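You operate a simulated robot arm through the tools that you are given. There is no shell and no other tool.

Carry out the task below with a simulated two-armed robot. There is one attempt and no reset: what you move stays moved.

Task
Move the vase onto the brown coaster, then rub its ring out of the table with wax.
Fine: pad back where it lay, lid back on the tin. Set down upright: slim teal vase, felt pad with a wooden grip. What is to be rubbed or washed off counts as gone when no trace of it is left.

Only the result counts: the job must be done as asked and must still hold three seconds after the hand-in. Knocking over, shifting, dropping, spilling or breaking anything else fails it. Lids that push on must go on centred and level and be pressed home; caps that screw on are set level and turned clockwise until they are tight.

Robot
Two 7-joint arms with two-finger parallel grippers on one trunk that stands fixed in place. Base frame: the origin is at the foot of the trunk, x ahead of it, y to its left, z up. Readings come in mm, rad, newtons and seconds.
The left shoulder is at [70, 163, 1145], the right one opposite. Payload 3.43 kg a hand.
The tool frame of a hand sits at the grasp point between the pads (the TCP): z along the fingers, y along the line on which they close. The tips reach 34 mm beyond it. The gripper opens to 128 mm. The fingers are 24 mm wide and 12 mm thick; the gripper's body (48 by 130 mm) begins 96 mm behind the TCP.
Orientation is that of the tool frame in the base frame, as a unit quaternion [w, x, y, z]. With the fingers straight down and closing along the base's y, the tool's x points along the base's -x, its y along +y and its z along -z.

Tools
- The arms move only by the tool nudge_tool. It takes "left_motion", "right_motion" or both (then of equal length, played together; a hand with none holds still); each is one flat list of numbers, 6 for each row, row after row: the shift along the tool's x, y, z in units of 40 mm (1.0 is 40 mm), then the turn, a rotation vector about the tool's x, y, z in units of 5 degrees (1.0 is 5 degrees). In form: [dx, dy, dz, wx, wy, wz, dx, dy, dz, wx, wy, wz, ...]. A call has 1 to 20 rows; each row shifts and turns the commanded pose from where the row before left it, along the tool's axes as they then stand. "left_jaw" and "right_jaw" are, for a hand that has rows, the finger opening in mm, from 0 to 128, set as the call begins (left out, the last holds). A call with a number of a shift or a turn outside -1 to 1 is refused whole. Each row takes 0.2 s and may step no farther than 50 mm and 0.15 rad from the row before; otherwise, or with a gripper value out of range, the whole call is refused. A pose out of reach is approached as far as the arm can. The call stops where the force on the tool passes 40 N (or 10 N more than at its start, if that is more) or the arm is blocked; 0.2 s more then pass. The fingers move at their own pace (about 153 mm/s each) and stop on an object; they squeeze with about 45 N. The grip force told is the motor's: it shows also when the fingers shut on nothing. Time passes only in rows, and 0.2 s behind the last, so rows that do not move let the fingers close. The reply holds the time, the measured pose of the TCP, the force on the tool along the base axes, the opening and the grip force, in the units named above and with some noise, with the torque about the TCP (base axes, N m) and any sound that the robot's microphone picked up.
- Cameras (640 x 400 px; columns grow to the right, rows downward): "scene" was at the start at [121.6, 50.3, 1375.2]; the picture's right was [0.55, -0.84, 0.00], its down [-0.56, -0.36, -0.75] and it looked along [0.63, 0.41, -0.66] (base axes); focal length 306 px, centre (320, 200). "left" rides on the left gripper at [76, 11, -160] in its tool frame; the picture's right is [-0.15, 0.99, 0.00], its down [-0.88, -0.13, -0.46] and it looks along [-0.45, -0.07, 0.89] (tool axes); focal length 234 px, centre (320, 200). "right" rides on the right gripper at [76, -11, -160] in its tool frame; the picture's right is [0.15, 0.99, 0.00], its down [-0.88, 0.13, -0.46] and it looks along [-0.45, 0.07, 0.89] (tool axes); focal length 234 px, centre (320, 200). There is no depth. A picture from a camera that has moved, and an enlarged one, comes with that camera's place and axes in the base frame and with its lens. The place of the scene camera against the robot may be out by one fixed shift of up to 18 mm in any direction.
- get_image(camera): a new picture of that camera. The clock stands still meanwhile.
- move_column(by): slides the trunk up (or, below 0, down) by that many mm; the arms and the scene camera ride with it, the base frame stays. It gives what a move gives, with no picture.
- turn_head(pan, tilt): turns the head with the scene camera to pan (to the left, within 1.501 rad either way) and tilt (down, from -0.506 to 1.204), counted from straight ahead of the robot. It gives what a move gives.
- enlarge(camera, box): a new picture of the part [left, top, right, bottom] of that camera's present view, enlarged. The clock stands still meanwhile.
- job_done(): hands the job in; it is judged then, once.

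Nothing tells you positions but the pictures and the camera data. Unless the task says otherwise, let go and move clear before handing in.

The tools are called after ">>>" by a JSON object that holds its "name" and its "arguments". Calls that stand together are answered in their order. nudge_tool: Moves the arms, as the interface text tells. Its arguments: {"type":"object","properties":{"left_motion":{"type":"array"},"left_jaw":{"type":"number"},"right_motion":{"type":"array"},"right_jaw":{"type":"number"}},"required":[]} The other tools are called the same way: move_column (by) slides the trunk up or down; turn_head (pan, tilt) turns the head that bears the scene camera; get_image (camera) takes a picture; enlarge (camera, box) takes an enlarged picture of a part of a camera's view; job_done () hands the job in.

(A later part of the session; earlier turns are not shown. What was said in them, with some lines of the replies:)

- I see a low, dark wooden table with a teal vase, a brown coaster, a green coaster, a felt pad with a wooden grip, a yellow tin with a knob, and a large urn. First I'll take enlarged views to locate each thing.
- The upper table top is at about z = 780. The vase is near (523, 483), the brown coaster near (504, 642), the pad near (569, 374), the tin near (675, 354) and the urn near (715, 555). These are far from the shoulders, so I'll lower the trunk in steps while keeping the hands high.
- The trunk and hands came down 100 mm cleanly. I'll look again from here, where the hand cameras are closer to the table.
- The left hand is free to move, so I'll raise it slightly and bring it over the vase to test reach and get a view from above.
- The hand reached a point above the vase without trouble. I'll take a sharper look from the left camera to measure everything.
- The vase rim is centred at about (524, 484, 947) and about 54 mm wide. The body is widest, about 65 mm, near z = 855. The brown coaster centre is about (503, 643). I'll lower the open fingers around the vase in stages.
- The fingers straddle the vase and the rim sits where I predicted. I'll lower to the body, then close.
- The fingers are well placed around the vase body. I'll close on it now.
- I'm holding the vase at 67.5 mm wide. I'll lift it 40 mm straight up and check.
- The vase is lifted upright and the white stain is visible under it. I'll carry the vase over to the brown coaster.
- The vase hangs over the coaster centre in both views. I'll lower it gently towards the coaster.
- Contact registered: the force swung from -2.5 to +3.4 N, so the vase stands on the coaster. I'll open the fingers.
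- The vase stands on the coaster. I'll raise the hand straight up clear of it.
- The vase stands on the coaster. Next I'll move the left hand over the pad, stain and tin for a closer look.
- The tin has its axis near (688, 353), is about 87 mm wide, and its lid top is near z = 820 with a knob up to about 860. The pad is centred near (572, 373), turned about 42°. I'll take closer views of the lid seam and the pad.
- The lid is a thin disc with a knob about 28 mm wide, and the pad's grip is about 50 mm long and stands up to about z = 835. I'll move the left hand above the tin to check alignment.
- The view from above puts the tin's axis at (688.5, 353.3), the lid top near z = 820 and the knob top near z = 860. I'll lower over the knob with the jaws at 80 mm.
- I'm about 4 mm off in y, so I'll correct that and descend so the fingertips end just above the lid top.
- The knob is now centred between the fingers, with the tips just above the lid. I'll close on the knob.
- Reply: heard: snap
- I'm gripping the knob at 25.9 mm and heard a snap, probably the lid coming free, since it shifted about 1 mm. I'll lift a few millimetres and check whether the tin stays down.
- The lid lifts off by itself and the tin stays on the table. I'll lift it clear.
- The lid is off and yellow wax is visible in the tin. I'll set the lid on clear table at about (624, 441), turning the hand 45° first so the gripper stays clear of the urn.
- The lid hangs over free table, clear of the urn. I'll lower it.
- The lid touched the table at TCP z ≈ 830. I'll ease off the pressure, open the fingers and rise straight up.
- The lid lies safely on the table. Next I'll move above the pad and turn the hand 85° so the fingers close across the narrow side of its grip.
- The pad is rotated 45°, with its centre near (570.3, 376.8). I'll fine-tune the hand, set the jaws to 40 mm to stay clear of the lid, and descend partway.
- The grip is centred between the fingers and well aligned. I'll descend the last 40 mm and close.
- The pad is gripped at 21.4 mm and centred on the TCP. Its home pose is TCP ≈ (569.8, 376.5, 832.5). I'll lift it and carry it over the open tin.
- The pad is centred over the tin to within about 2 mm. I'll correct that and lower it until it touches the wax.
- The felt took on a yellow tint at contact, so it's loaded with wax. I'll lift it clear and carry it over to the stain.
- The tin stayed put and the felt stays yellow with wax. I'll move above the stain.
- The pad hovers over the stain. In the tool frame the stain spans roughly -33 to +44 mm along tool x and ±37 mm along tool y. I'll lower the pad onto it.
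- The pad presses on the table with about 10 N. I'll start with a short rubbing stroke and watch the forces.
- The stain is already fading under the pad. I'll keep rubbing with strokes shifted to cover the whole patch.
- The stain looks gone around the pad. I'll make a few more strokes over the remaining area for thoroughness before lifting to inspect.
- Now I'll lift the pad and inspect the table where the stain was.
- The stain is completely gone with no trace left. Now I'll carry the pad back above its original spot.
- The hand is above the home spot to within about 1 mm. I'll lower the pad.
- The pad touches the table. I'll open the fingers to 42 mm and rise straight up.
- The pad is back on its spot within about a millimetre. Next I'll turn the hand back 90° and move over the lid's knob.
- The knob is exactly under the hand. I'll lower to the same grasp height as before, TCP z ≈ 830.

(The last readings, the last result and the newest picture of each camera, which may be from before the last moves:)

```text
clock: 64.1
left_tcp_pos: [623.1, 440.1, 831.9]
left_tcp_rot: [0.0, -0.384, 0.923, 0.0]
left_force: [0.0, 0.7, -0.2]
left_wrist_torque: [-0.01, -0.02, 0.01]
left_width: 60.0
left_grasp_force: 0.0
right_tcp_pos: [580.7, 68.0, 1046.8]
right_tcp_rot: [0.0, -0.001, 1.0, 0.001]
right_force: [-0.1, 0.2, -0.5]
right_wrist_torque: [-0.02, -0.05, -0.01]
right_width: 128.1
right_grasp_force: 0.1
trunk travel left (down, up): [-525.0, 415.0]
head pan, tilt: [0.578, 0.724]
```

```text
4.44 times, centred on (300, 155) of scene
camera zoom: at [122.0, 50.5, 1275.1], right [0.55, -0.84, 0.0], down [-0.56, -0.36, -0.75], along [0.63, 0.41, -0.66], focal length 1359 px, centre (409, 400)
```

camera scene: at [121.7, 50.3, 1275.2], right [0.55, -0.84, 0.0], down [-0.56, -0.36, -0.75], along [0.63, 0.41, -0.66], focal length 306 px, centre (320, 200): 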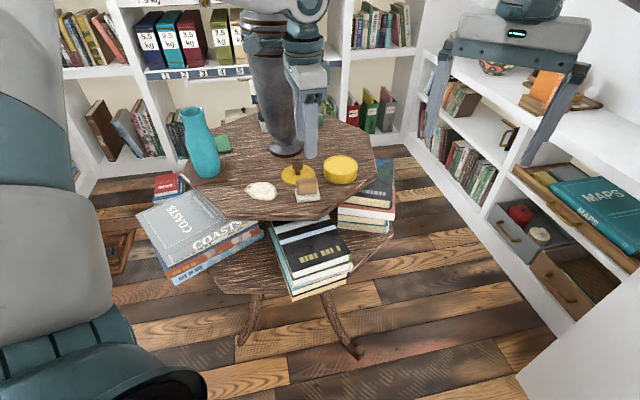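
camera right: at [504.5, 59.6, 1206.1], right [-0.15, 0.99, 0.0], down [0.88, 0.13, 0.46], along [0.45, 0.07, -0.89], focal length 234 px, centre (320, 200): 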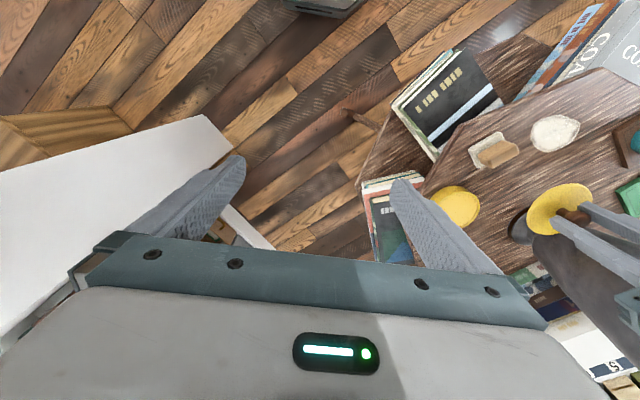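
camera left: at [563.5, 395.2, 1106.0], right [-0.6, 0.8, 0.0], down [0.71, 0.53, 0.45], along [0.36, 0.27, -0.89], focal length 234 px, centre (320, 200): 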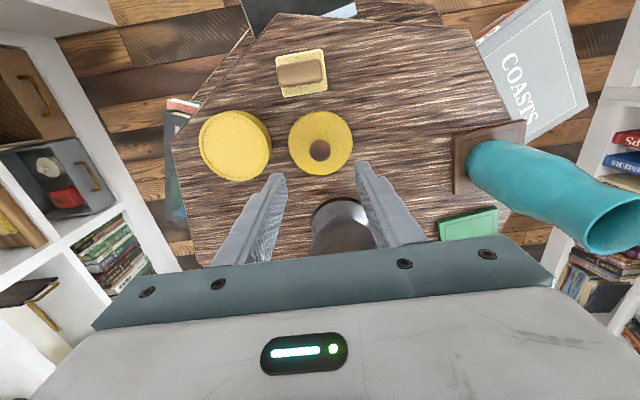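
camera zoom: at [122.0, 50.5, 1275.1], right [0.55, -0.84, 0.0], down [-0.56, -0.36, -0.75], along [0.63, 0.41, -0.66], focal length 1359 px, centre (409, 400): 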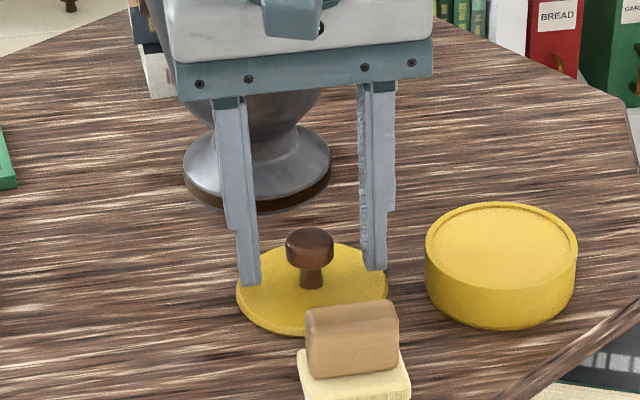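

>>> {"name": "nudge_tool", "arguments": {"left_motion": [0, 0, 0, 0, 0, 0, 0, 0, 0, 0, 0, 0, 0, 0, 0, 0, 0, 0], "left_jaw": 10}}

>>> {"name": "nudge_tool", "arguments": {"left_motion": [0, 0, -0.2, 0, 0, 0, 0, 0, -0.6, 0, 0, 0, 0, 0, -0.8, 0, 0, 0, 0, 0, -0.8, 0, 0, 0]}}

>>> {"name": "enlarge", "arguments": {"camera": "scene", "box": [250, 60, 380, 200]}}

>>> {"name": "enlarge", "arguments": {"camera": "left", "box": [250, 100, 390, 220]}}

```text
clock: 64.9
left_tcp_pos: [624.8, 440.5, 831.4]
left_tcp_rot: [0.0, -0.384, 0.923, -0.001]
left_force: [0.0, -0.4, -0.7]
left_wrist_torque: [-0.01, -0.02, 0.0]
left_width: 25.9
left_grasp_force: 45.2
right_tcp_pos: [582.0, 68.1, 1046.1]
right_tcp_rot: [0.001, -0.001, 1.0, 0.0]
right_force: [-0.4, -0.8, 0.4]
right_wrist_torque: [-0.02, -0.03, -0.01]
right_width: 128.1
right_grasp_force: 0.0
trunk travel left (down, up): [-525.0, 415.0]
head pan, tilt: [0.578, 0.724]
```

```text
clock: 65.9
left_tcp_pos: [625.0, 438.6, 928.2]
left_tcp_rot: [0.0, -0.384, 0.923, 0.0]
left_force: [0.0, -1.0, -0.4]
left_wrist_torque: [-0.03, 0.01, 0.02]
left_width: 26.2
left_grasp_force: 45.4
right_tcp_pos: [580.9, 67.6, 1047.6]
right_tcp_rot: [0.001, 0.0, 1.0, 0.0]
right_force: [-0.1, -0.1, -0.8]
right_wrist_torque: [0.01, 0.03, -0.01]
right_width: 128.1
right_grasp_force: 0.1
trunk travel left (down, up): [-525.0, 415.0]
head pan, tilt: [0.578, 0.724]
```

```text
2.86 times, centred on (315, 130) of scene
camera zoom: at [121.1, 49.9, 1275.2], right [0.55, -0.84, 0.0], down [-0.56, -0.36, -0.75], along [0.63, 0.41, -0.66], focal length 874 px, centre (334, 400)
```

zoom: 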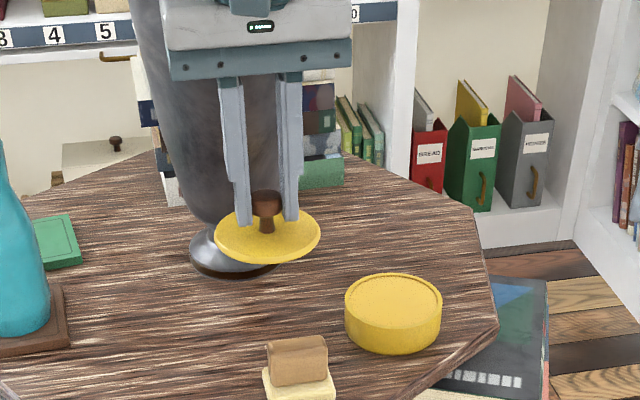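

```text
3.33 times, centred on (320, 160) of left
camera zoom: at [562.6, 392.9, 1089.7], right [-0.6, 0.8, 0.0], down [0.71, 0.53, 0.46], along [0.37, 0.27, -0.89], focal length 781 px, centre (320, 333)
```

zoom: 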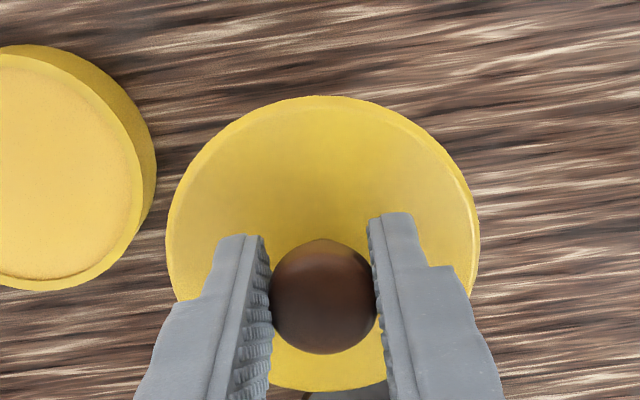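

The lid is held level. I'll view the tin from here to measure its position in the tool frame precisely before moving over.

>>> {"name": "enlarge", "arguments": {"camera": "left", "box": [180, 80, 300, 200]}}

>>> {"name": "get_image", "arguments": {"camera": "left"}}

```text
3.33 times, centred on (240, 140) of left
camera zoom: at [562.6, 392.9, 1089.7], right [-0.6, 0.8, 0.0], down [0.71, 0.53, 0.46], along [0.37, 0.27, -0.89], focal length 781 px, centre (587, 400)
```

zoom: 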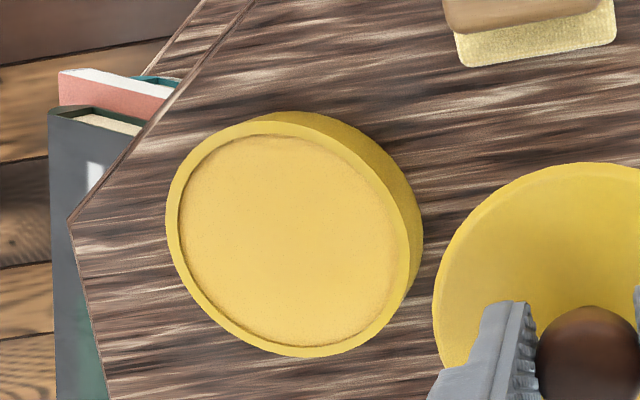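

```text
taken
camera left: at [562.6, 392.9, 1089.7], right [-0.6, 0.8, 0.0], down [0.71, 0.53, 0.46], along [0.37, 0.27, -0.89], focal length 234 px, centre (320, 200)
```

left: 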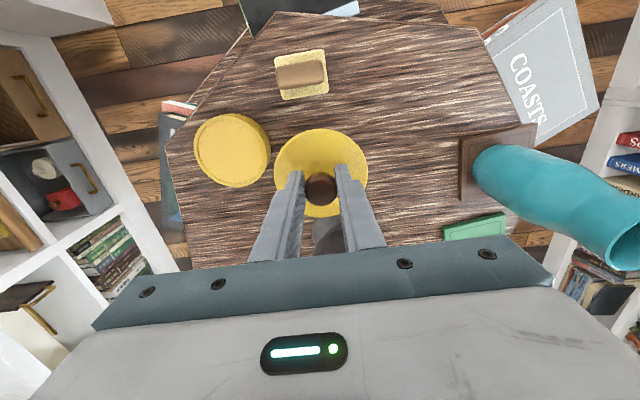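

The tin centre is about (14, -107) mm from the hand in the tool frame. I'll carry the lid over the tin.

>>> {"name": "nudge_tool", "arguments": {"left_motion": [0.087, -0.666, 0, 0, 0, 0, 0.087, -0.666, 0, 0, 0, 0, 0.087, -0.666, 0, 0, 0, 0, 0.087, -0.666, 0, 0, 0, 0]}}

>>> {"name": "nudge_tool", "arguments": {"left_motion": [0, 0, 0.5, 0, 0, 0, 0, 0, 0.5, 0, 0, 0]}}

>>> {"name": "enlarge", "arguments": {"camera": "left", "box": [250, 100, 390, 220]}}

>>> {"name": "enlarge", "arguments": {"camera": "scene", "box": [300, 100, 380, 190]}}

```text
clock: 66.9
left_tcp_pos: [691.2, 355.7, 927.3]
left_tcp_rot: [0.0, -0.383, 0.924, 0.001]
left_force: [-0.5, -0.9, -0.1]
left_wrist_torque: [0.02, 0.02, 0.0]
left_width: 26.3
left_grasp_force: 45.4
right_tcp_pos: [581.0, 67.7, 1046.7]
right_tcp_rot: [0.0, -0.001, 1.0, 0.0]
right_force: [-0.3, 0.2, -0.2]
right_wrist_torque: [0.02, 0.02, 0.04]
right_width: 127.7
right_grasp_force: 0.0
trunk travel left (down, up): [-525.0, 415.0]
head pan, tilt: [0.578, 0.724]
```

```text
clock: 67.5
left_tcp_pos: [689.4, 356.6, 887.4]
left_tcp_rot: [0.0, -0.383, 0.924, 0.0]
left_force: [-0.3, -0.1, -0.7]
left_wrist_torque: [-0.03, -0.01, 0.01]
left_width: 25.6
left_grasp_force: 44.9
right_tcp_pos: [581.1, 68.0, 1046.8]
right_tcp_rot: [-0.001, 0.0, 1.0, 0.0]
right_force: [-0.6, 0.9, -0.4]
right_wrist_torque: [-0.02, 0.0, 0.02]
right_width: 128.1
right_grasp_force: 0.1
trunk travel left (down, up): [-525.0, 415.0]
head pan, tilt: [0.578, 0.724]
```

```text
3.33 times, centred on (320, 160) of left
camera zoom: at [629.5, 309.1, 1047.8], right [-0.6, 0.8, 0.0], down [0.71, 0.53, 0.46], along [0.36, 0.27, -0.89], focal length 781 px, centre (320, 333)
```

zoom: 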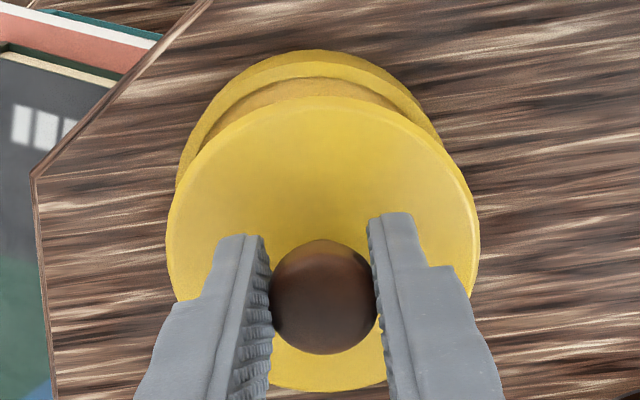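

```text
4.44 times, centred on (340, 145) of scene
camera zoom: at [122.1, 50.6, 1275.1], right [0.55, -0.84, 0.0], down [-0.56, -0.36, -0.75], along [0.63, 0.41, -0.66], focal length 1359 px, centre (231, 444)
```

zoom: 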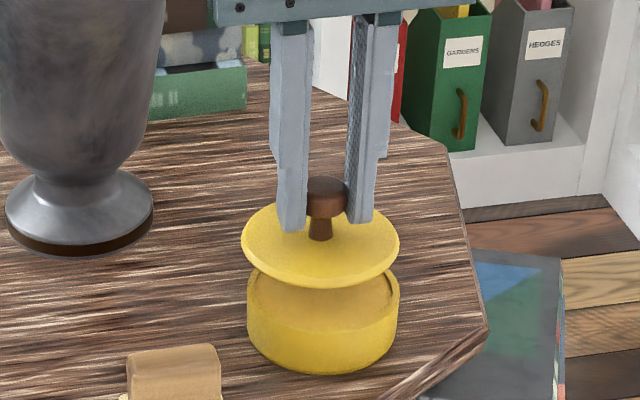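

From the scene view the lid sits about 3 mm off to one side. I'll correct that, then turn the hand 90° so the wrist camera shows the alignment along the other direction.

>>> {"name": "nudge_tool", "arguments": {"left_motion": [0.01, -0.069, 0, 0, 0, 0, 0, 0, 0, 0, 0, 1, 0, 0, 0, 0, 0, 1, 0, 0, 0, 0, 0, 1, 0, 0, 0, 0, 0, 1, 0, 0, 0, 0, 0, 1, 0, 0, 0, 0, 0, 1, 0, 0, 0, 0, 0, 1, 0, 0, 0, 0, 0, 1, 0, 0, 0, 0, 0, 1, 0, 0, 0, 0, 0, 1, 0, 0, 0, 0, 0, 1, 0, 0, 0, 0, 0, 1, 0, 0, 0, 0, 0, 1, 0, 0, 0, 0, 0, 1, 0, 0, 0, 0, 0, 1, 0, 0, 0, 0, 0, 1, 0, 0, 0, 0, 0, 1, 0, 0, 0, 0, 0, 1]}}

>>> {"name": "enlarge", "arguments": {"camera": "left", "box": [250, 100, 390, 220]}}

>>> {"name": "enlarge", "arguments": {"camera": "scene", "box": [300, 100, 380, 190]}}

```text
clock: 71.5
left_tcp_pos: [692.2, 352.8, 887.4]
left_tcp_rot: [-0.001, 0.383, 0.924, -0.001]
left_force: [-0.7, -0.5, 0.4]
left_wrist_torque: [0.02, 0.02, 0.02]
left_width: 26.0
left_grasp_force: 45.0
right_tcp_pos: [580.8, 67.6, 1046.9]
right_tcp_rot: [0.0, -0.001, 1.0, 0.0]
right_force: [0.2, -0.3, 0.4]
right_wrist_torque: [-0.02, 0.01, 0.02]
right_width: 127.9
right_grasp_force: 0.1
trunk travel left (down, up): [-525.0, 415.0]
head pan, tilt: [0.578, 0.724]
```

```text
3.33 times, centred on (320, 160) of left
camera zoom: at [645.4, 413.9, 1047.3], right [0.8, 0.6, 0.0], down [0.53, -0.71, 0.46], along [0.27, -0.37, -0.89], focal length 781 px, centre (320, 333)
```

zoom: 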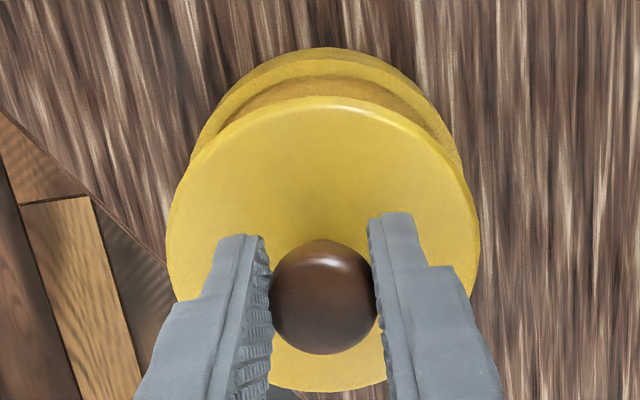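

```text
4.44 times, centred on (340, 145) of scene
camera zoom: at [121.8, 50.3, 1275.1], right [0.55, -0.84, 0.0], down [-0.56, -0.36, -0.75], along [0.63, 0.41, -0.66], focal length 1359 px, centre (231, 444)
```

zoom: 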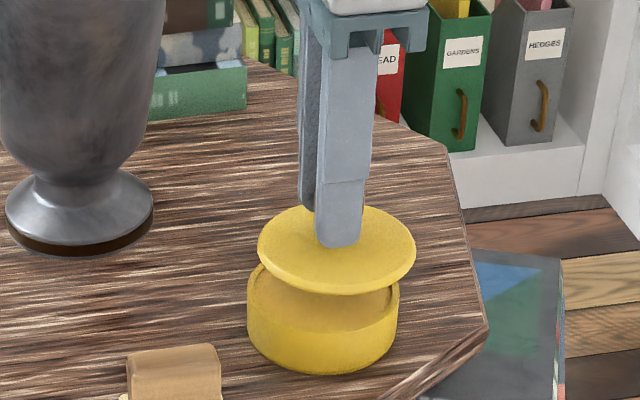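

The lid's centre is offset a few millimetres from the hand axis. I'll correct the position, lower to a small gap and re-measure.

>>> {"name": "nudge_tool", "arguments": {"left_motion": [0.125, 0.05, 0, 0, 0, 0, 0, 0, 0.35, 0, 0, 0]}}

>>> {"name": "enlarge", "arguments": {"camera": "left", "box": [270, 90, 380, 190]}}

>>> {"name": "enlarge", "arguments": {"camera": "scene", "box": [315, 135, 370, 190]}}

```text
clock: 72.1
left_tcp_pos: [689.7, 358.5, 872.2]
left_tcp_rot: [-0.001, 0.381, 0.925, -0.001]
left_force: [0.4, 0.3, -0.5]
left_wrist_torque: [0.0, 0.01, -0.01]
left_width: 25.6
left_grasp_force: 45.4
right_tcp_pos: [581.8, 68.8, 1046.1]
right_tcp_rot: [-0.001, 0.0, 1.0, 0.0]
right_force: [0.8, 0.0, 0.5]
right_wrist_torque: [0.01, 0.0, 0.04]
right_width: 128.1
right_grasp_force: 0.0
trunk travel left (down, up): [-525.0, 415.0]
head pan, tilt: [0.578, 0.724]
```

```text
4.00 times, centred on (325, 140) of left
camera zoom: at [644.1, 419.1, 1032.9], right [0.8, 0.6, 0.0], down [0.53, -0.71, 0.46], along [0.27, -0.37, -0.89], focal length 937 px, centre (300, 440)
```

zoom: 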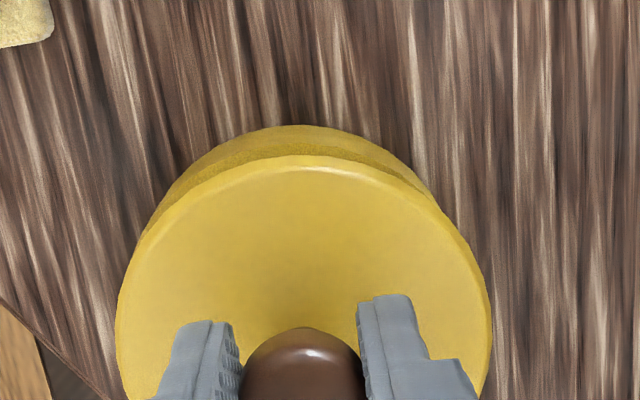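

```text
7.27 times, centred on (342, 162) of scene
camera zoom: at [122.5, 50.4, 1275.1], right [0.55, -0.84, 0.0], down [-0.56, -0.36, -0.75], along [0.63, 0.41, -0.66], focal length 2224 px, centre (156, 473)
```

zoom: 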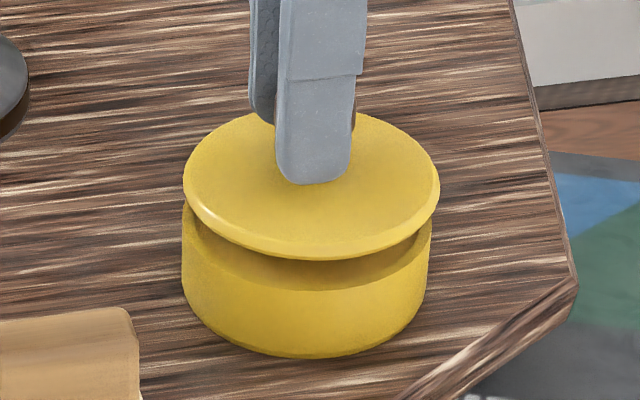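

The lid is now aligned within about half a millimetre in both directions. I'll lower to a gap of about 4 mm and check again.

>>> {"name": "nudge_tool", "arguments": {"left_motion": [0, -0.01, 0.1, 0, 0, 0, 0, 0, 0.08, 0, 0, 0]}}

>>> {"name": "enlarge", "arguments": {"camera": "left", "box": [270, 90, 380, 190]}}

>>> {"name": "enlarge", "arguments": {"camera": "scene", "box": [315, 135, 370, 190]}}

>>> {"name": "enlarge", "arguments": {"camera": "right", "box": [410, 150, 530, 260]}}

```text
clock: 72.7
left_tcp_pos: [689.9, 357.5, 865.2]
left_tcp_rot: [0.001, 0.382, 0.924, 0.0]
left_force: [-0.8, 0.0, 0.0]
left_wrist_torque: [-0.02, 0.01, 0.02]
left_width: 25.8
left_grasp_force: 44.8
right_tcp_pos: [580.7, 69.5, 1046.8]
right_tcp_rot: [0.0, -0.001, 1.0, 0.0]
right_force: [0.9, -0.2, -0.5]
right_wrist_torque: [0.0, 0.0, -0.02]
right_width: 127.8
right_grasp_force: 0.0
trunk travel left (down, up): [-525.0, 415.0]
head pan, tilt: [0.578, 0.724]
```

```text
4.00 times, centred on (325, 140) of left
camera zoom: at [642.8, 418.8, 1026.1], right [0.8, 0.6, 0.0], down [0.53, -0.71, 0.46], along [0.27, -0.37, -0.89], focal length 937 px, centre (300, 440)
```

zoom: 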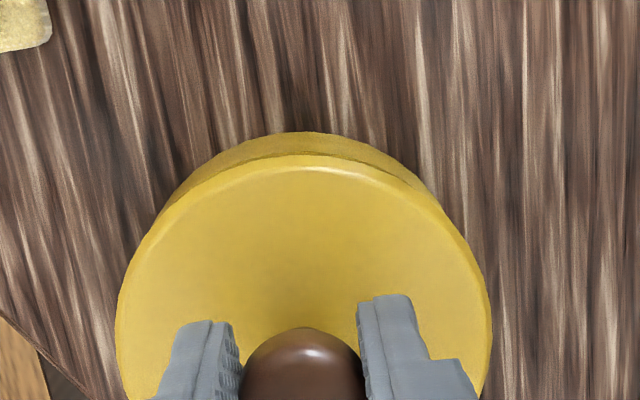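

```text
7.27 times, centred on (342, 162) of scene
camera zoom: at [121.8, 50.3, 1275.1], right [0.55, -0.84, 0.0], down [-0.56, -0.36, -0.75], along [0.63, 0.41, -0.66], focal length 2224 px, centre (156, 473)
```

zoom: 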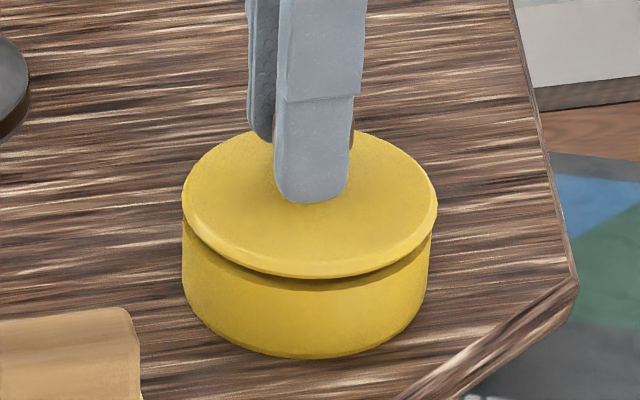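

```text
3.64 times, centred on (470, 205) of right
camera zoom: at [505.3, 58.8, 1205.8], right [-0.15, 0.99, 0.0], down [0.88, 0.13, 0.46], along [0.45, 0.07, -0.89], focal length 852 px, centre (-226, 182)
```

zoom: 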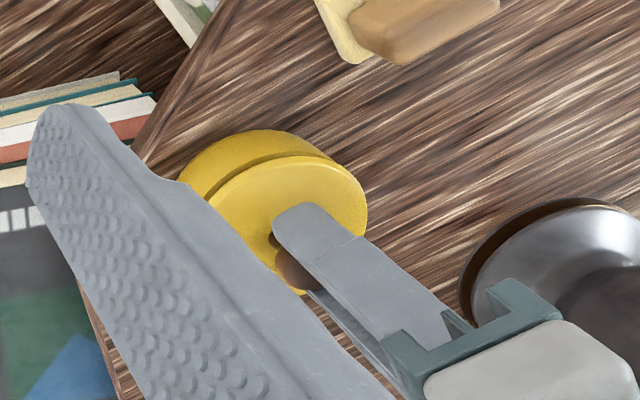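

Everything lines up within about 0.7 mm and the gap is about 4 mm. I'll lower onto the rim with small steps.

>>> {"name": "nudge_tool", "arguments": {"left_motion": [0.015, 0, 0.06, 0, 0, 0]}}

>>> {"name": "nudge_tool", "arguments": {"left_motion": [0, 0, 0.04, 0, 0, 0]}}

>>> {"name": "nudge_tool", "arguments": {"left_motion": [0, 0, 0.03, 0, 0, 0]}}

>>> {"name": "enlarge", "arguments": {"camera": "scene", "box": [315, 135, 370, 190]}}

```text
clock: 73.1
left_tcp_pos: [687.7, 359.0, 863.2]
left_tcp_rot: [0.0, 0.382, 0.924, 0.0]
left_force: [0.0, 0.4, -0.9]
left_wrist_torque: [0.0, -0.01, -0.04]
left_width: 26.1
left_grasp_force: 45.4
right_tcp_pos: [581.1, 67.5, 1045.7]
right_tcp_rot: [0.0, 0.0, 1.0, 0.001]
right_force: [-0.2, -0.5, 0.5]
right_wrist_torque: [0.02, -0.02, 0.03]
right_width: 127.8
right_grasp_force: 0.1
trunk travel left (down, up): [-525.0, 415.0]
head pan, tilt: [0.578, 0.724]
```

```text
clock: 73.5
left_tcp_pos: [687.0, 358.4, 861.9]
left_tcp_rot: [0.0, 0.382, 0.924, -0.001]
left_force: [-0.1, -0.1, 0.8]
left_wrist_torque: [-0.03, 0.0, 0.02]
left_width: 26.0
left_grasp_force: 45.1
right_tcp_pos: [580.9, 68.6, 1046.8]
right_tcp_rot: [0.0, -0.001, 1.0, 0.0]
right_force: [0.2, -0.6, -0.3]
right_wrist_torque: [-0.01, 0.0, 0.0]
right_width: 127.7
right_grasp_force: 0.1
trunk travel left (down, up): [-525.0, 415.0]
head pan, tilt: [0.578, 0.724]
```

```text
clock: 73.9
left_tcp_pos: [688.2, 357.8, 862.3]
left_tcp_rot: [-0.001, 0.382, 0.924, 0.0]
left_force: [0.7, -0.8, -0.6]
left_wrist_torque: [0.01, 0.0, 0.01]
left_width: 26.0
left_grasp_force: 45.0
right_tcp_pos: [580.5, 68.0, 1045.8]
right_tcp_rot: [0.0, -0.001, 1.0, -0.001]
right_force: [0.3, -0.3, 0.3]
right_wrist_torque: [0.01, 0.0, -0.03]
right_width: 128.1
right_grasp_force: 0.0
trunk travel left (down, up): [-525.0, 415.0]
head pan, tilt: [0.578, 0.724]
```

```text
7.27 times, centred on (342, 162) of scene
camera zoom: at [121.8, 50.3, 1275.1], right [0.55, -0.84, 0.0], down [-0.56, -0.36, -0.75], along [0.63, 0.41, -0.66], focal length 2224 px, centre (156, 473)
```

zoom: 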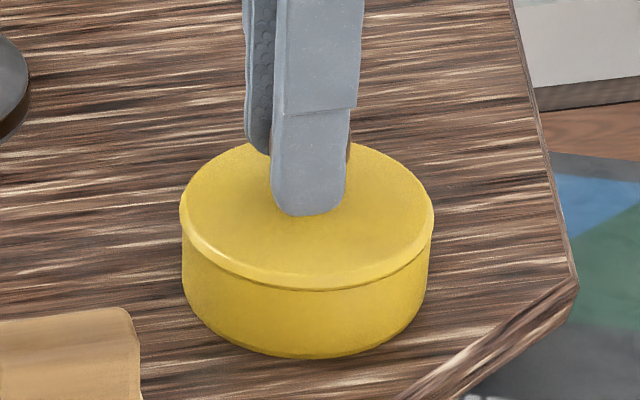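

The lid now looks seated exactly as it was at the start. I'll press it home.

>>> {"name": "nudge_tool", "arguments": {"left_motion": [0, 0, 0.03, 0, 0, 0]}}

>>> {"name": "nudge_tool", "arguments": {"left_motion": [0, 0, 0.03, 0, 0, 0]}}

>>> {"name": "nudge_tool", "arguments": {"left_motion": [0, 0, 0.03, 0, 0, 0]}}

```text
clock: 74.3
left_tcp_pos: [687.8, 358.2, 858.5]
left_tcp_rot: [0.0, 0.381, 0.924, 0.0]
left_force: [0.4, -0.2, -0.1]
left_wrist_torque: [-0.02, 0.0, 0.01]
left_width: 26.2
left_grasp_force: 45.2
right_tcp_pos: [580.4, 68.5, 1045.7]
right_tcp_rot: [0.0, -0.002, 1.0, -0.001]
right_force: [0.2, -0.1, 0.6]
right_wrist_torque: [0.02, -0.01, 0.03]
right_width: 128.1
right_grasp_force: 0.1
trunk travel left (down, up): [-525.0, 415.0]
head pan, tilt: [0.578, 0.724]
```

```text
clock: 74.7
left_tcp_pos: [687.1, 358.6, 861.2]
left_tcp_rot: [0.002, 0.382, 0.924, 0.001]
left_force: [3.8, 3.7, 12.2]
left_wrist_torque: [0.27, 0.12, 0.01]
left_width: 25.9
left_grasp_force: 45.0
right_tcp_pos: [579.8, 68.5, 1046.8]
right_tcp_rot: [0.001, -0.001, 1.0, 0.0]
right_force: [0.2, -0.7, 0.5]
right_wrist_torque: [0.0, -0.03, 0.02]
right_width: 128.1
right_grasp_force: 0.1
trunk travel left (down, up): [-525.0, 415.0]
head pan, tilt: [0.578, 0.724]
heard: snap
```

```text
clock: 75.1
left_tcp_pos: [687.5, 358.4, 861.5]
left_tcp_rot: [0.001, 0.381, 0.924, 0.001]
left_force: [5.6, 4.0, 22.3]
left_wrist_torque: [0.28, -0.06, 0.03]
left_width: 26.2
left_grasp_force: 45.2
right_tcp_pos: [579.0, 68.4, 1048.6]
right_tcp_rot: [0.001, 0.0, 1.0, 0.0]
right_force: [-0.9, 0.1, 0.4]
right_wrist_torque: [0.0, 0.03, -0.04]
right_width: 127.9
right_grasp_force: 0.1
trunk travel left (down, up): [-525.0, 415.0]
head pan, tilt: [0.578, 0.724]
```

I heard the lid snap into place. I'll ease most of the pressure, check the lid and then open the fingers.

>>> {"name": "nudge_tool", "arguments": {"left_motion": [0, 0, -0.06, 0, 0, 0]}}

>>> {"name": "enlarge", "arguments": {"camera": "scene", "box": [315, 135, 370, 190]}}

```text
clock: 75.5
left_tcp_pos: [687.8, 357.8, 860.6]
left_tcp_rot: [0.002, 0.382, 0.924, 0.0]
left_force: [6.8, 3.1, 16.5]
left_wrist_torque: [-0.06, -0.45, 0.03]
left_width: 26.3
left_grasp_force: 44.6
right_tcp_pos: [579.8, 68.3, 1046.5]
right_tcp_rot: [0.0, 0.0, 1.0, 0.0]
right_force: [-0.2, 0.3, -0.1]
right_wrist_torque: [-0.01, 0.01, 0.0]
right_width: 128.1
right_grasp_force: 0.0
trunk travel left (down, up): [-525.0, 415.0]
head pan, tilt: [0.578, 0.724]
```

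```text
7.27 times, centred on (342, 162) of scene
camera zoom: at [120.6, 49.7, 1275.3], right [0.55, -0.84, 0.0], down [-0.56, -0.36, -0.75], along [0.63, 0.41, -0.66], focal length 2224 px, centre (156, 473)
```

zoom: 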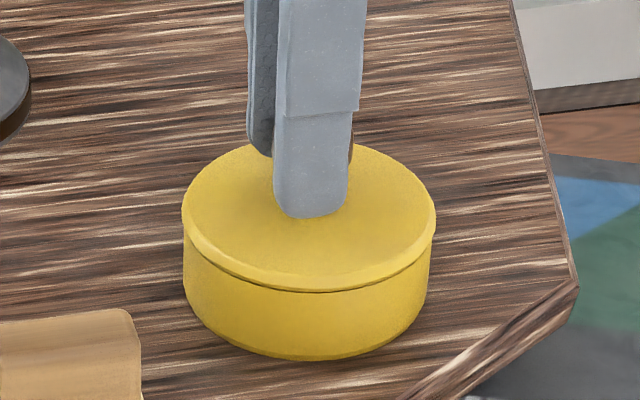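

>>> {"name": "nudge_tool", "arguments": {"left_motion": [0, 0, -0.06, 0, 0, 0]}}

```text
clock: 75.9
left_tcp_pos: [686.4, 358.5, 860.4]
left_tcp_rot: [-0.002, 0.382, 0.924, 0.0]
left_force: [6.7, 2.0, 6.2]
left_wrist_torque: [-0.39, -0.6, 0.3]
left_width: 25.8
left_grasp_force: 45.3
right_tcp_pos: [581.2, 68.4, 1047.0]
right_tcp_rot: [0.0, 0.0, 1.0, -0.001]
right_force: [0.3, 0.6, 0.6]
right_wrist_torque: [0.0, 0.03, 0.02]
right_width: 128.1
right_grasp_force: 0.0
trunk travel left (down, up): [-525.0, 415.0]
head pan, tilt: [0.578, 0.724]
```

The pressure is down to about 6 N. I'll open the fingers now.

>>> {"name": "nudge_tool", "arguments": {"left_motion": [0, 0, 0, 0, 0, 0, 0, 0, 0, 0, 0, 0], "left_jaw": 60}}

>>> {"name": "enlarge", "arguments": {"camera": "scene", "box": [315, 135, 370, 190]}}

>>> {"name": "enlarge", "arguments": {"camera": "left", "box": [250, 90, 390, 210]}}

```text
clock: 76.5
left_tcp_pos: [686.5, 358.1, 860.7]
left_tcp_rot: [-0.001, 0.382, 0.924, 0.0]
left_force: [0.4, 0.8, -0.1]
left_wrist_torque: [0.02, 0.01, 0.0]
left_width: 60.4
left_grasp_force: 0.1
right_tcp_pos: [580.6, 68.5, 1045.4]
right_tcp_rot: [0.0, -0.001, 1.0, 0.0]
right_force: [-0.1, 0.5, -0.1]
right_wrist_torque: [-0.03, 0.01, 0.01]
right_width: 128.0
right_grasp_force: 0.0
trunk travel left (down, up): [-525.0, 415.0]
head pan, tilt: [0.578, 0.724]
```

```text
7.27 times, centred on (342, 162) of scene
camera zoom: at [121.6, 50.2, 1275.1], right [0.55, -0.84, 0.0], down [-0.56, -0.36, -0.75], along [0.63, 0.41, -0.66], focal length 2224 px, centre (156, 473)
```

zoom: 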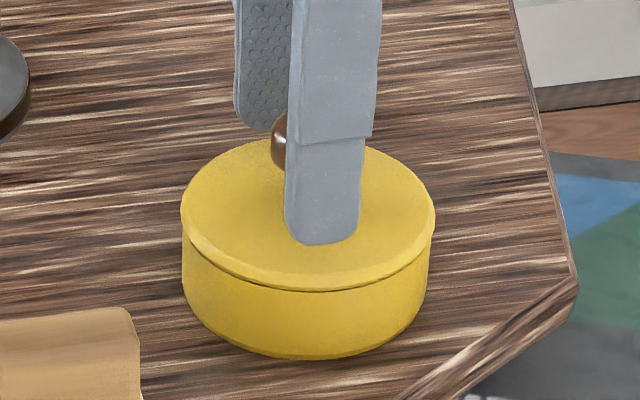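

```text
3.33 times, centred on (320, 150) of left
camera zoom: at [641.7, 418.9, 1021.4], right [0.8, 0.6, 0.0], down [0.53, -0.71, 0.45], along [0.27, -0.37, -0.89], focal length 781 px, centre (320, 367)
```

zoom: 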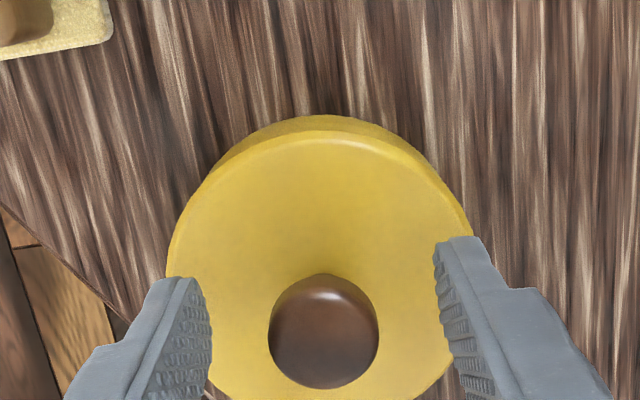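

The lid stays in place and no further snap was heard. I'll raise the hand straight up and inspect everything.

>>> {"name": "nudge_tool", "arguments": {"left_motion": [0, 0, -0.3, 0, 0, 0, 0, 0, -0.7, 0, 0, 0, 0, 0, -0.9, 0, 0, 0, 0, 0, -0.9, 0, 0, 0, 0, 0, -0.9, 0, 0, 0]}}

>>> {"name": "enlarge", "arguments": {"camera": "scene", "box": [315, 145, 365, 190]}}

>>> {"name": "get_image", "arguments": {"camera": "scene"}}

>>> {"name": "get_image", "arguments": {"camera": "left"}}

```text
clock: 77.7
left_tcp_pos: [688.5, 358.7, 1012.1]
left_tcp_rot: [-0.001, 0.382, 0.924, 0.001]
left_force: [-0.7, 0.0, -0.2]
left_wrist_torque: [0.0, 0.02, -0.03]
left_width: 59.9
left_grasp_force: 0.1
right_tcp_pos: [581.0, 68.5, 1047.9]
right_tcp_rot: [0.0, 0.0, 1.0, 0.0]
right_force: [-0.2, 0.0, -0.2]
right_wrist_torque: [0.02, -0.02, 0.01]
right_width: 127.8
right_grasp_force: 0.1
trunk travel left (down, up): [-525.0, 415.0]
head pan, tilt: [0.578, 0.724]
```

```text
8.89 times, centred on (340, 168) of scene
camera zoom: at [121.2, 49.7, 1275.2], right [0.55, -0.84, 0.0], down [-0.56, -0.36, -0.75], along [0.63, 0.41, -0.66], focal length 2718 px, centre (142, 489)
```

zoom: 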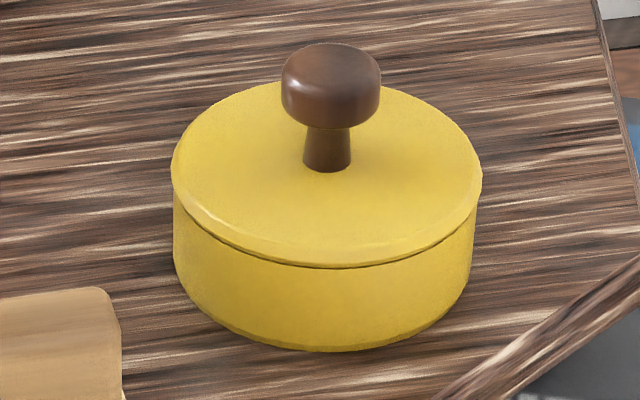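

```text
taken
camera scene: at [121.2, 49.7, 1275.2], right [0.55, -0.84, 0.0], down [-0.56, -0.36, -0.75], along [0.63, 0.41, -0.66], focal length 306 px, centre (320, 200)
```

scene: 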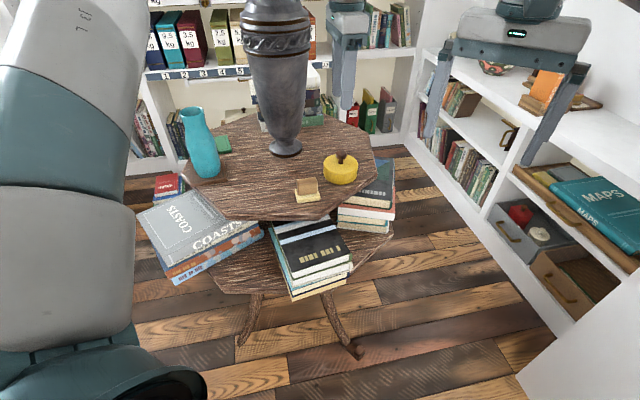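

```text
taken
camera left: at [641.8, 418.8, 1171.7], right [0.8, 0.6, 0.0], down [0.53, -0.71, 0.45], along [0.27, -0.36, -0.89], focal length 234 px, centre (320, 200)
```

left: 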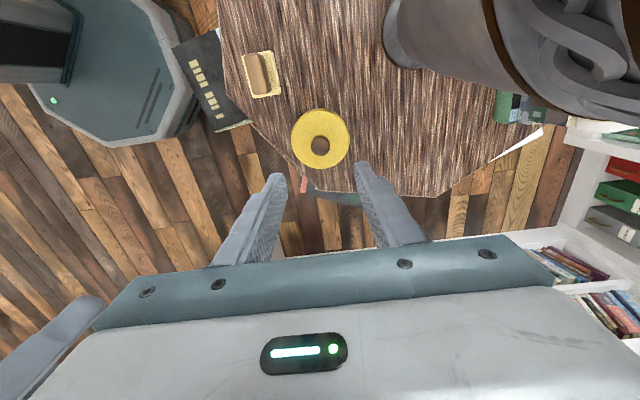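

The tin looks just as it did at the start. I'll move the hand away from above the tin and inspect the vase, pad and cleaned spot a last time.

>>> {"name": "nudge_tool", "arguments": {"left_motion": [0.7, -0.354, -0.2, 0, 0, 0, 0.7, -0.354, -0.2, 0, 0, 0, 0.7, -0.354, -0.2, 0, 0, 0, 0.7, -0.354, -0.2, 0, 0, 0]}}

>>> {"name": "enlarge", "arguments": {"camera": "scene", "box": [160, 100, 260, 200]}}

>>> {"name": "enlarge", "arguments": {"camera": "scene", "box": [220, 150, 340, 220]}}

>>> {"name": "get_image", "arguments": {"camera": "left"}}

>>> {"name": "enlarge", "arguments": {"camera": "right", "box": [440, 60, 640, 250]}}

```text
clock: 78.7
left_tcp_pos: [567.7, 396.8, 1043.5]
left_tcp_rot: [0.001, 0.383, 0.924, 0.0]
left_force: [-0.5, 0.2, 0.5]
left_wrist_torque: [-0.01, -0.02, 0.0]
left_width: 60.1
left_grasp_force: 0.1
right_tcp_pos: [579.5, 68.7, 1047.9]
right_tcp_rot: [0.001, 0.001, 1.0, 0.0]
right_force: [-0.6, -0.1, -0.4]
right_wrist_torque: [0.02, -0.02, 0.01]
right_width: 127.9
right_grasp_force: 0.0
trunk travel left (down, up): [-525.0, 415.0]
head pan, tilt: [0.578, 0.724]
```

```text
4.00 times, centred on (210, 150) of scene
camera zoom: at [119.9, 50.7, 1275.4], right [0.55, -0.84, 0.0], down [-0.55, -0.36, -0.75], along [0.63, 0.41, -0.66], focal length 1223 px, centre (760, 400)
```

zoom: 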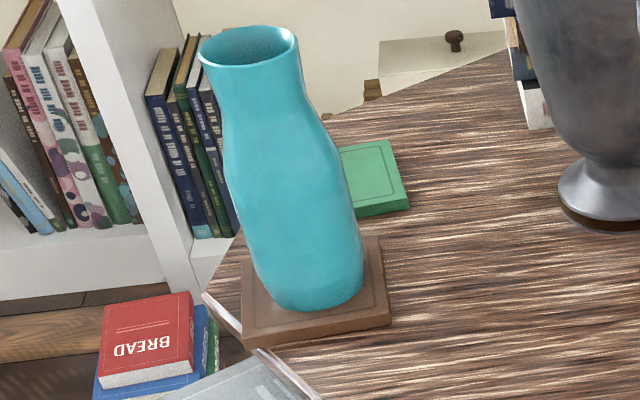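

```text
5.33 times, centred on (280, 185) of scene
camera zoom: at [119.9, 50.7, 1275.4], right [0.55, -0.84, 0.0], down [-0.55, -0.36, -0.75], along [0.63, 0.41, -0.66], focal length 1631 px, centre (533, 280)
```

zoom: 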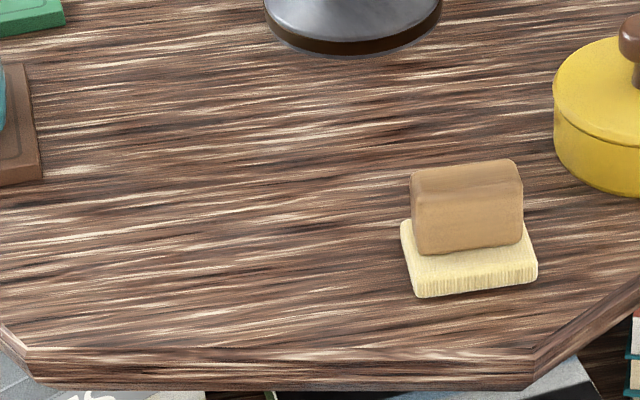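

```text
taken
camera left: at [520.4, 458.4, 1203.7], right [0.8, 0.6, 0.0], down [0.53, -0.71, 0.46], along [0.27, -0.37, -0.89], focal length 234 px, centre (320, 200)
```

left: 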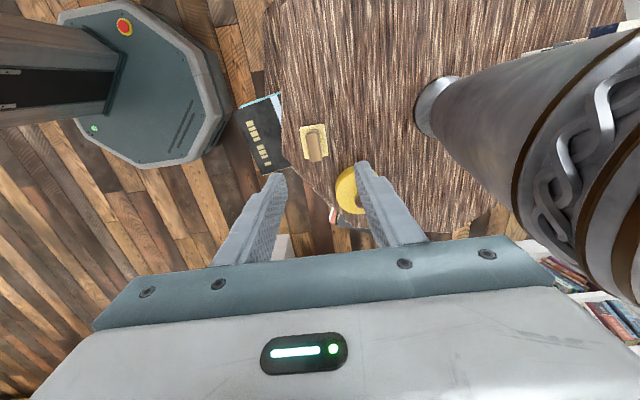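

```text
2.11 times, centred on (540, 155) of right
camera zoom: at [503.4, 59.2, 1206.7], right [-0.15, 0.99, 0.0], down [0.88, 0.13, 0.46], along [0.45, 0.07, -0.89], focal length 493 px, centre (-143, 295)
```

zoom: 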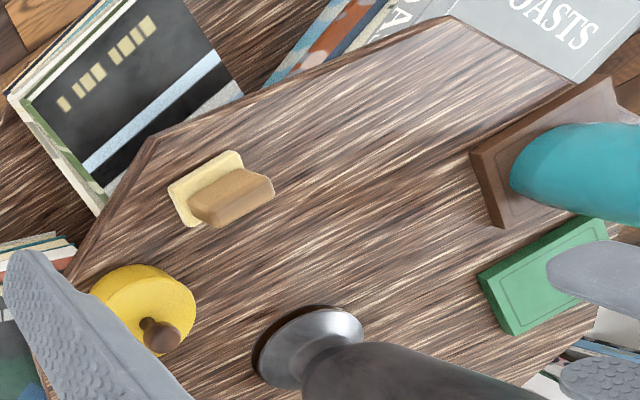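

The vase stands upright on the brown coaster and the stain is gone without trace. The pad is back on its spot, and the tin's lid is on level and snapped home. Both hands are clear, so I'm handing in the job.

>>> {"name": "job_done", "arguments": {}}

```text
The job is handed in.
```

The job is done and handed in. The result of the judging wasn't shown to me.

- **Vase:** it stands upright on the brown coaster, near its centre.
- **Ring:** I rubbed it out with wax from the tin. No trace showed in the scene, left or right camera views.
- **Pad:** it is back where it lay, upright and within about a millimetre by the camera. The felt is now yellow with wax.
- **Tin:** the lid is back on, centred and level. I heard it snap on and pressed it to about 22 N after that.

I saw nothing else on the table shifted or knocked over. Both hands are empty and clear.
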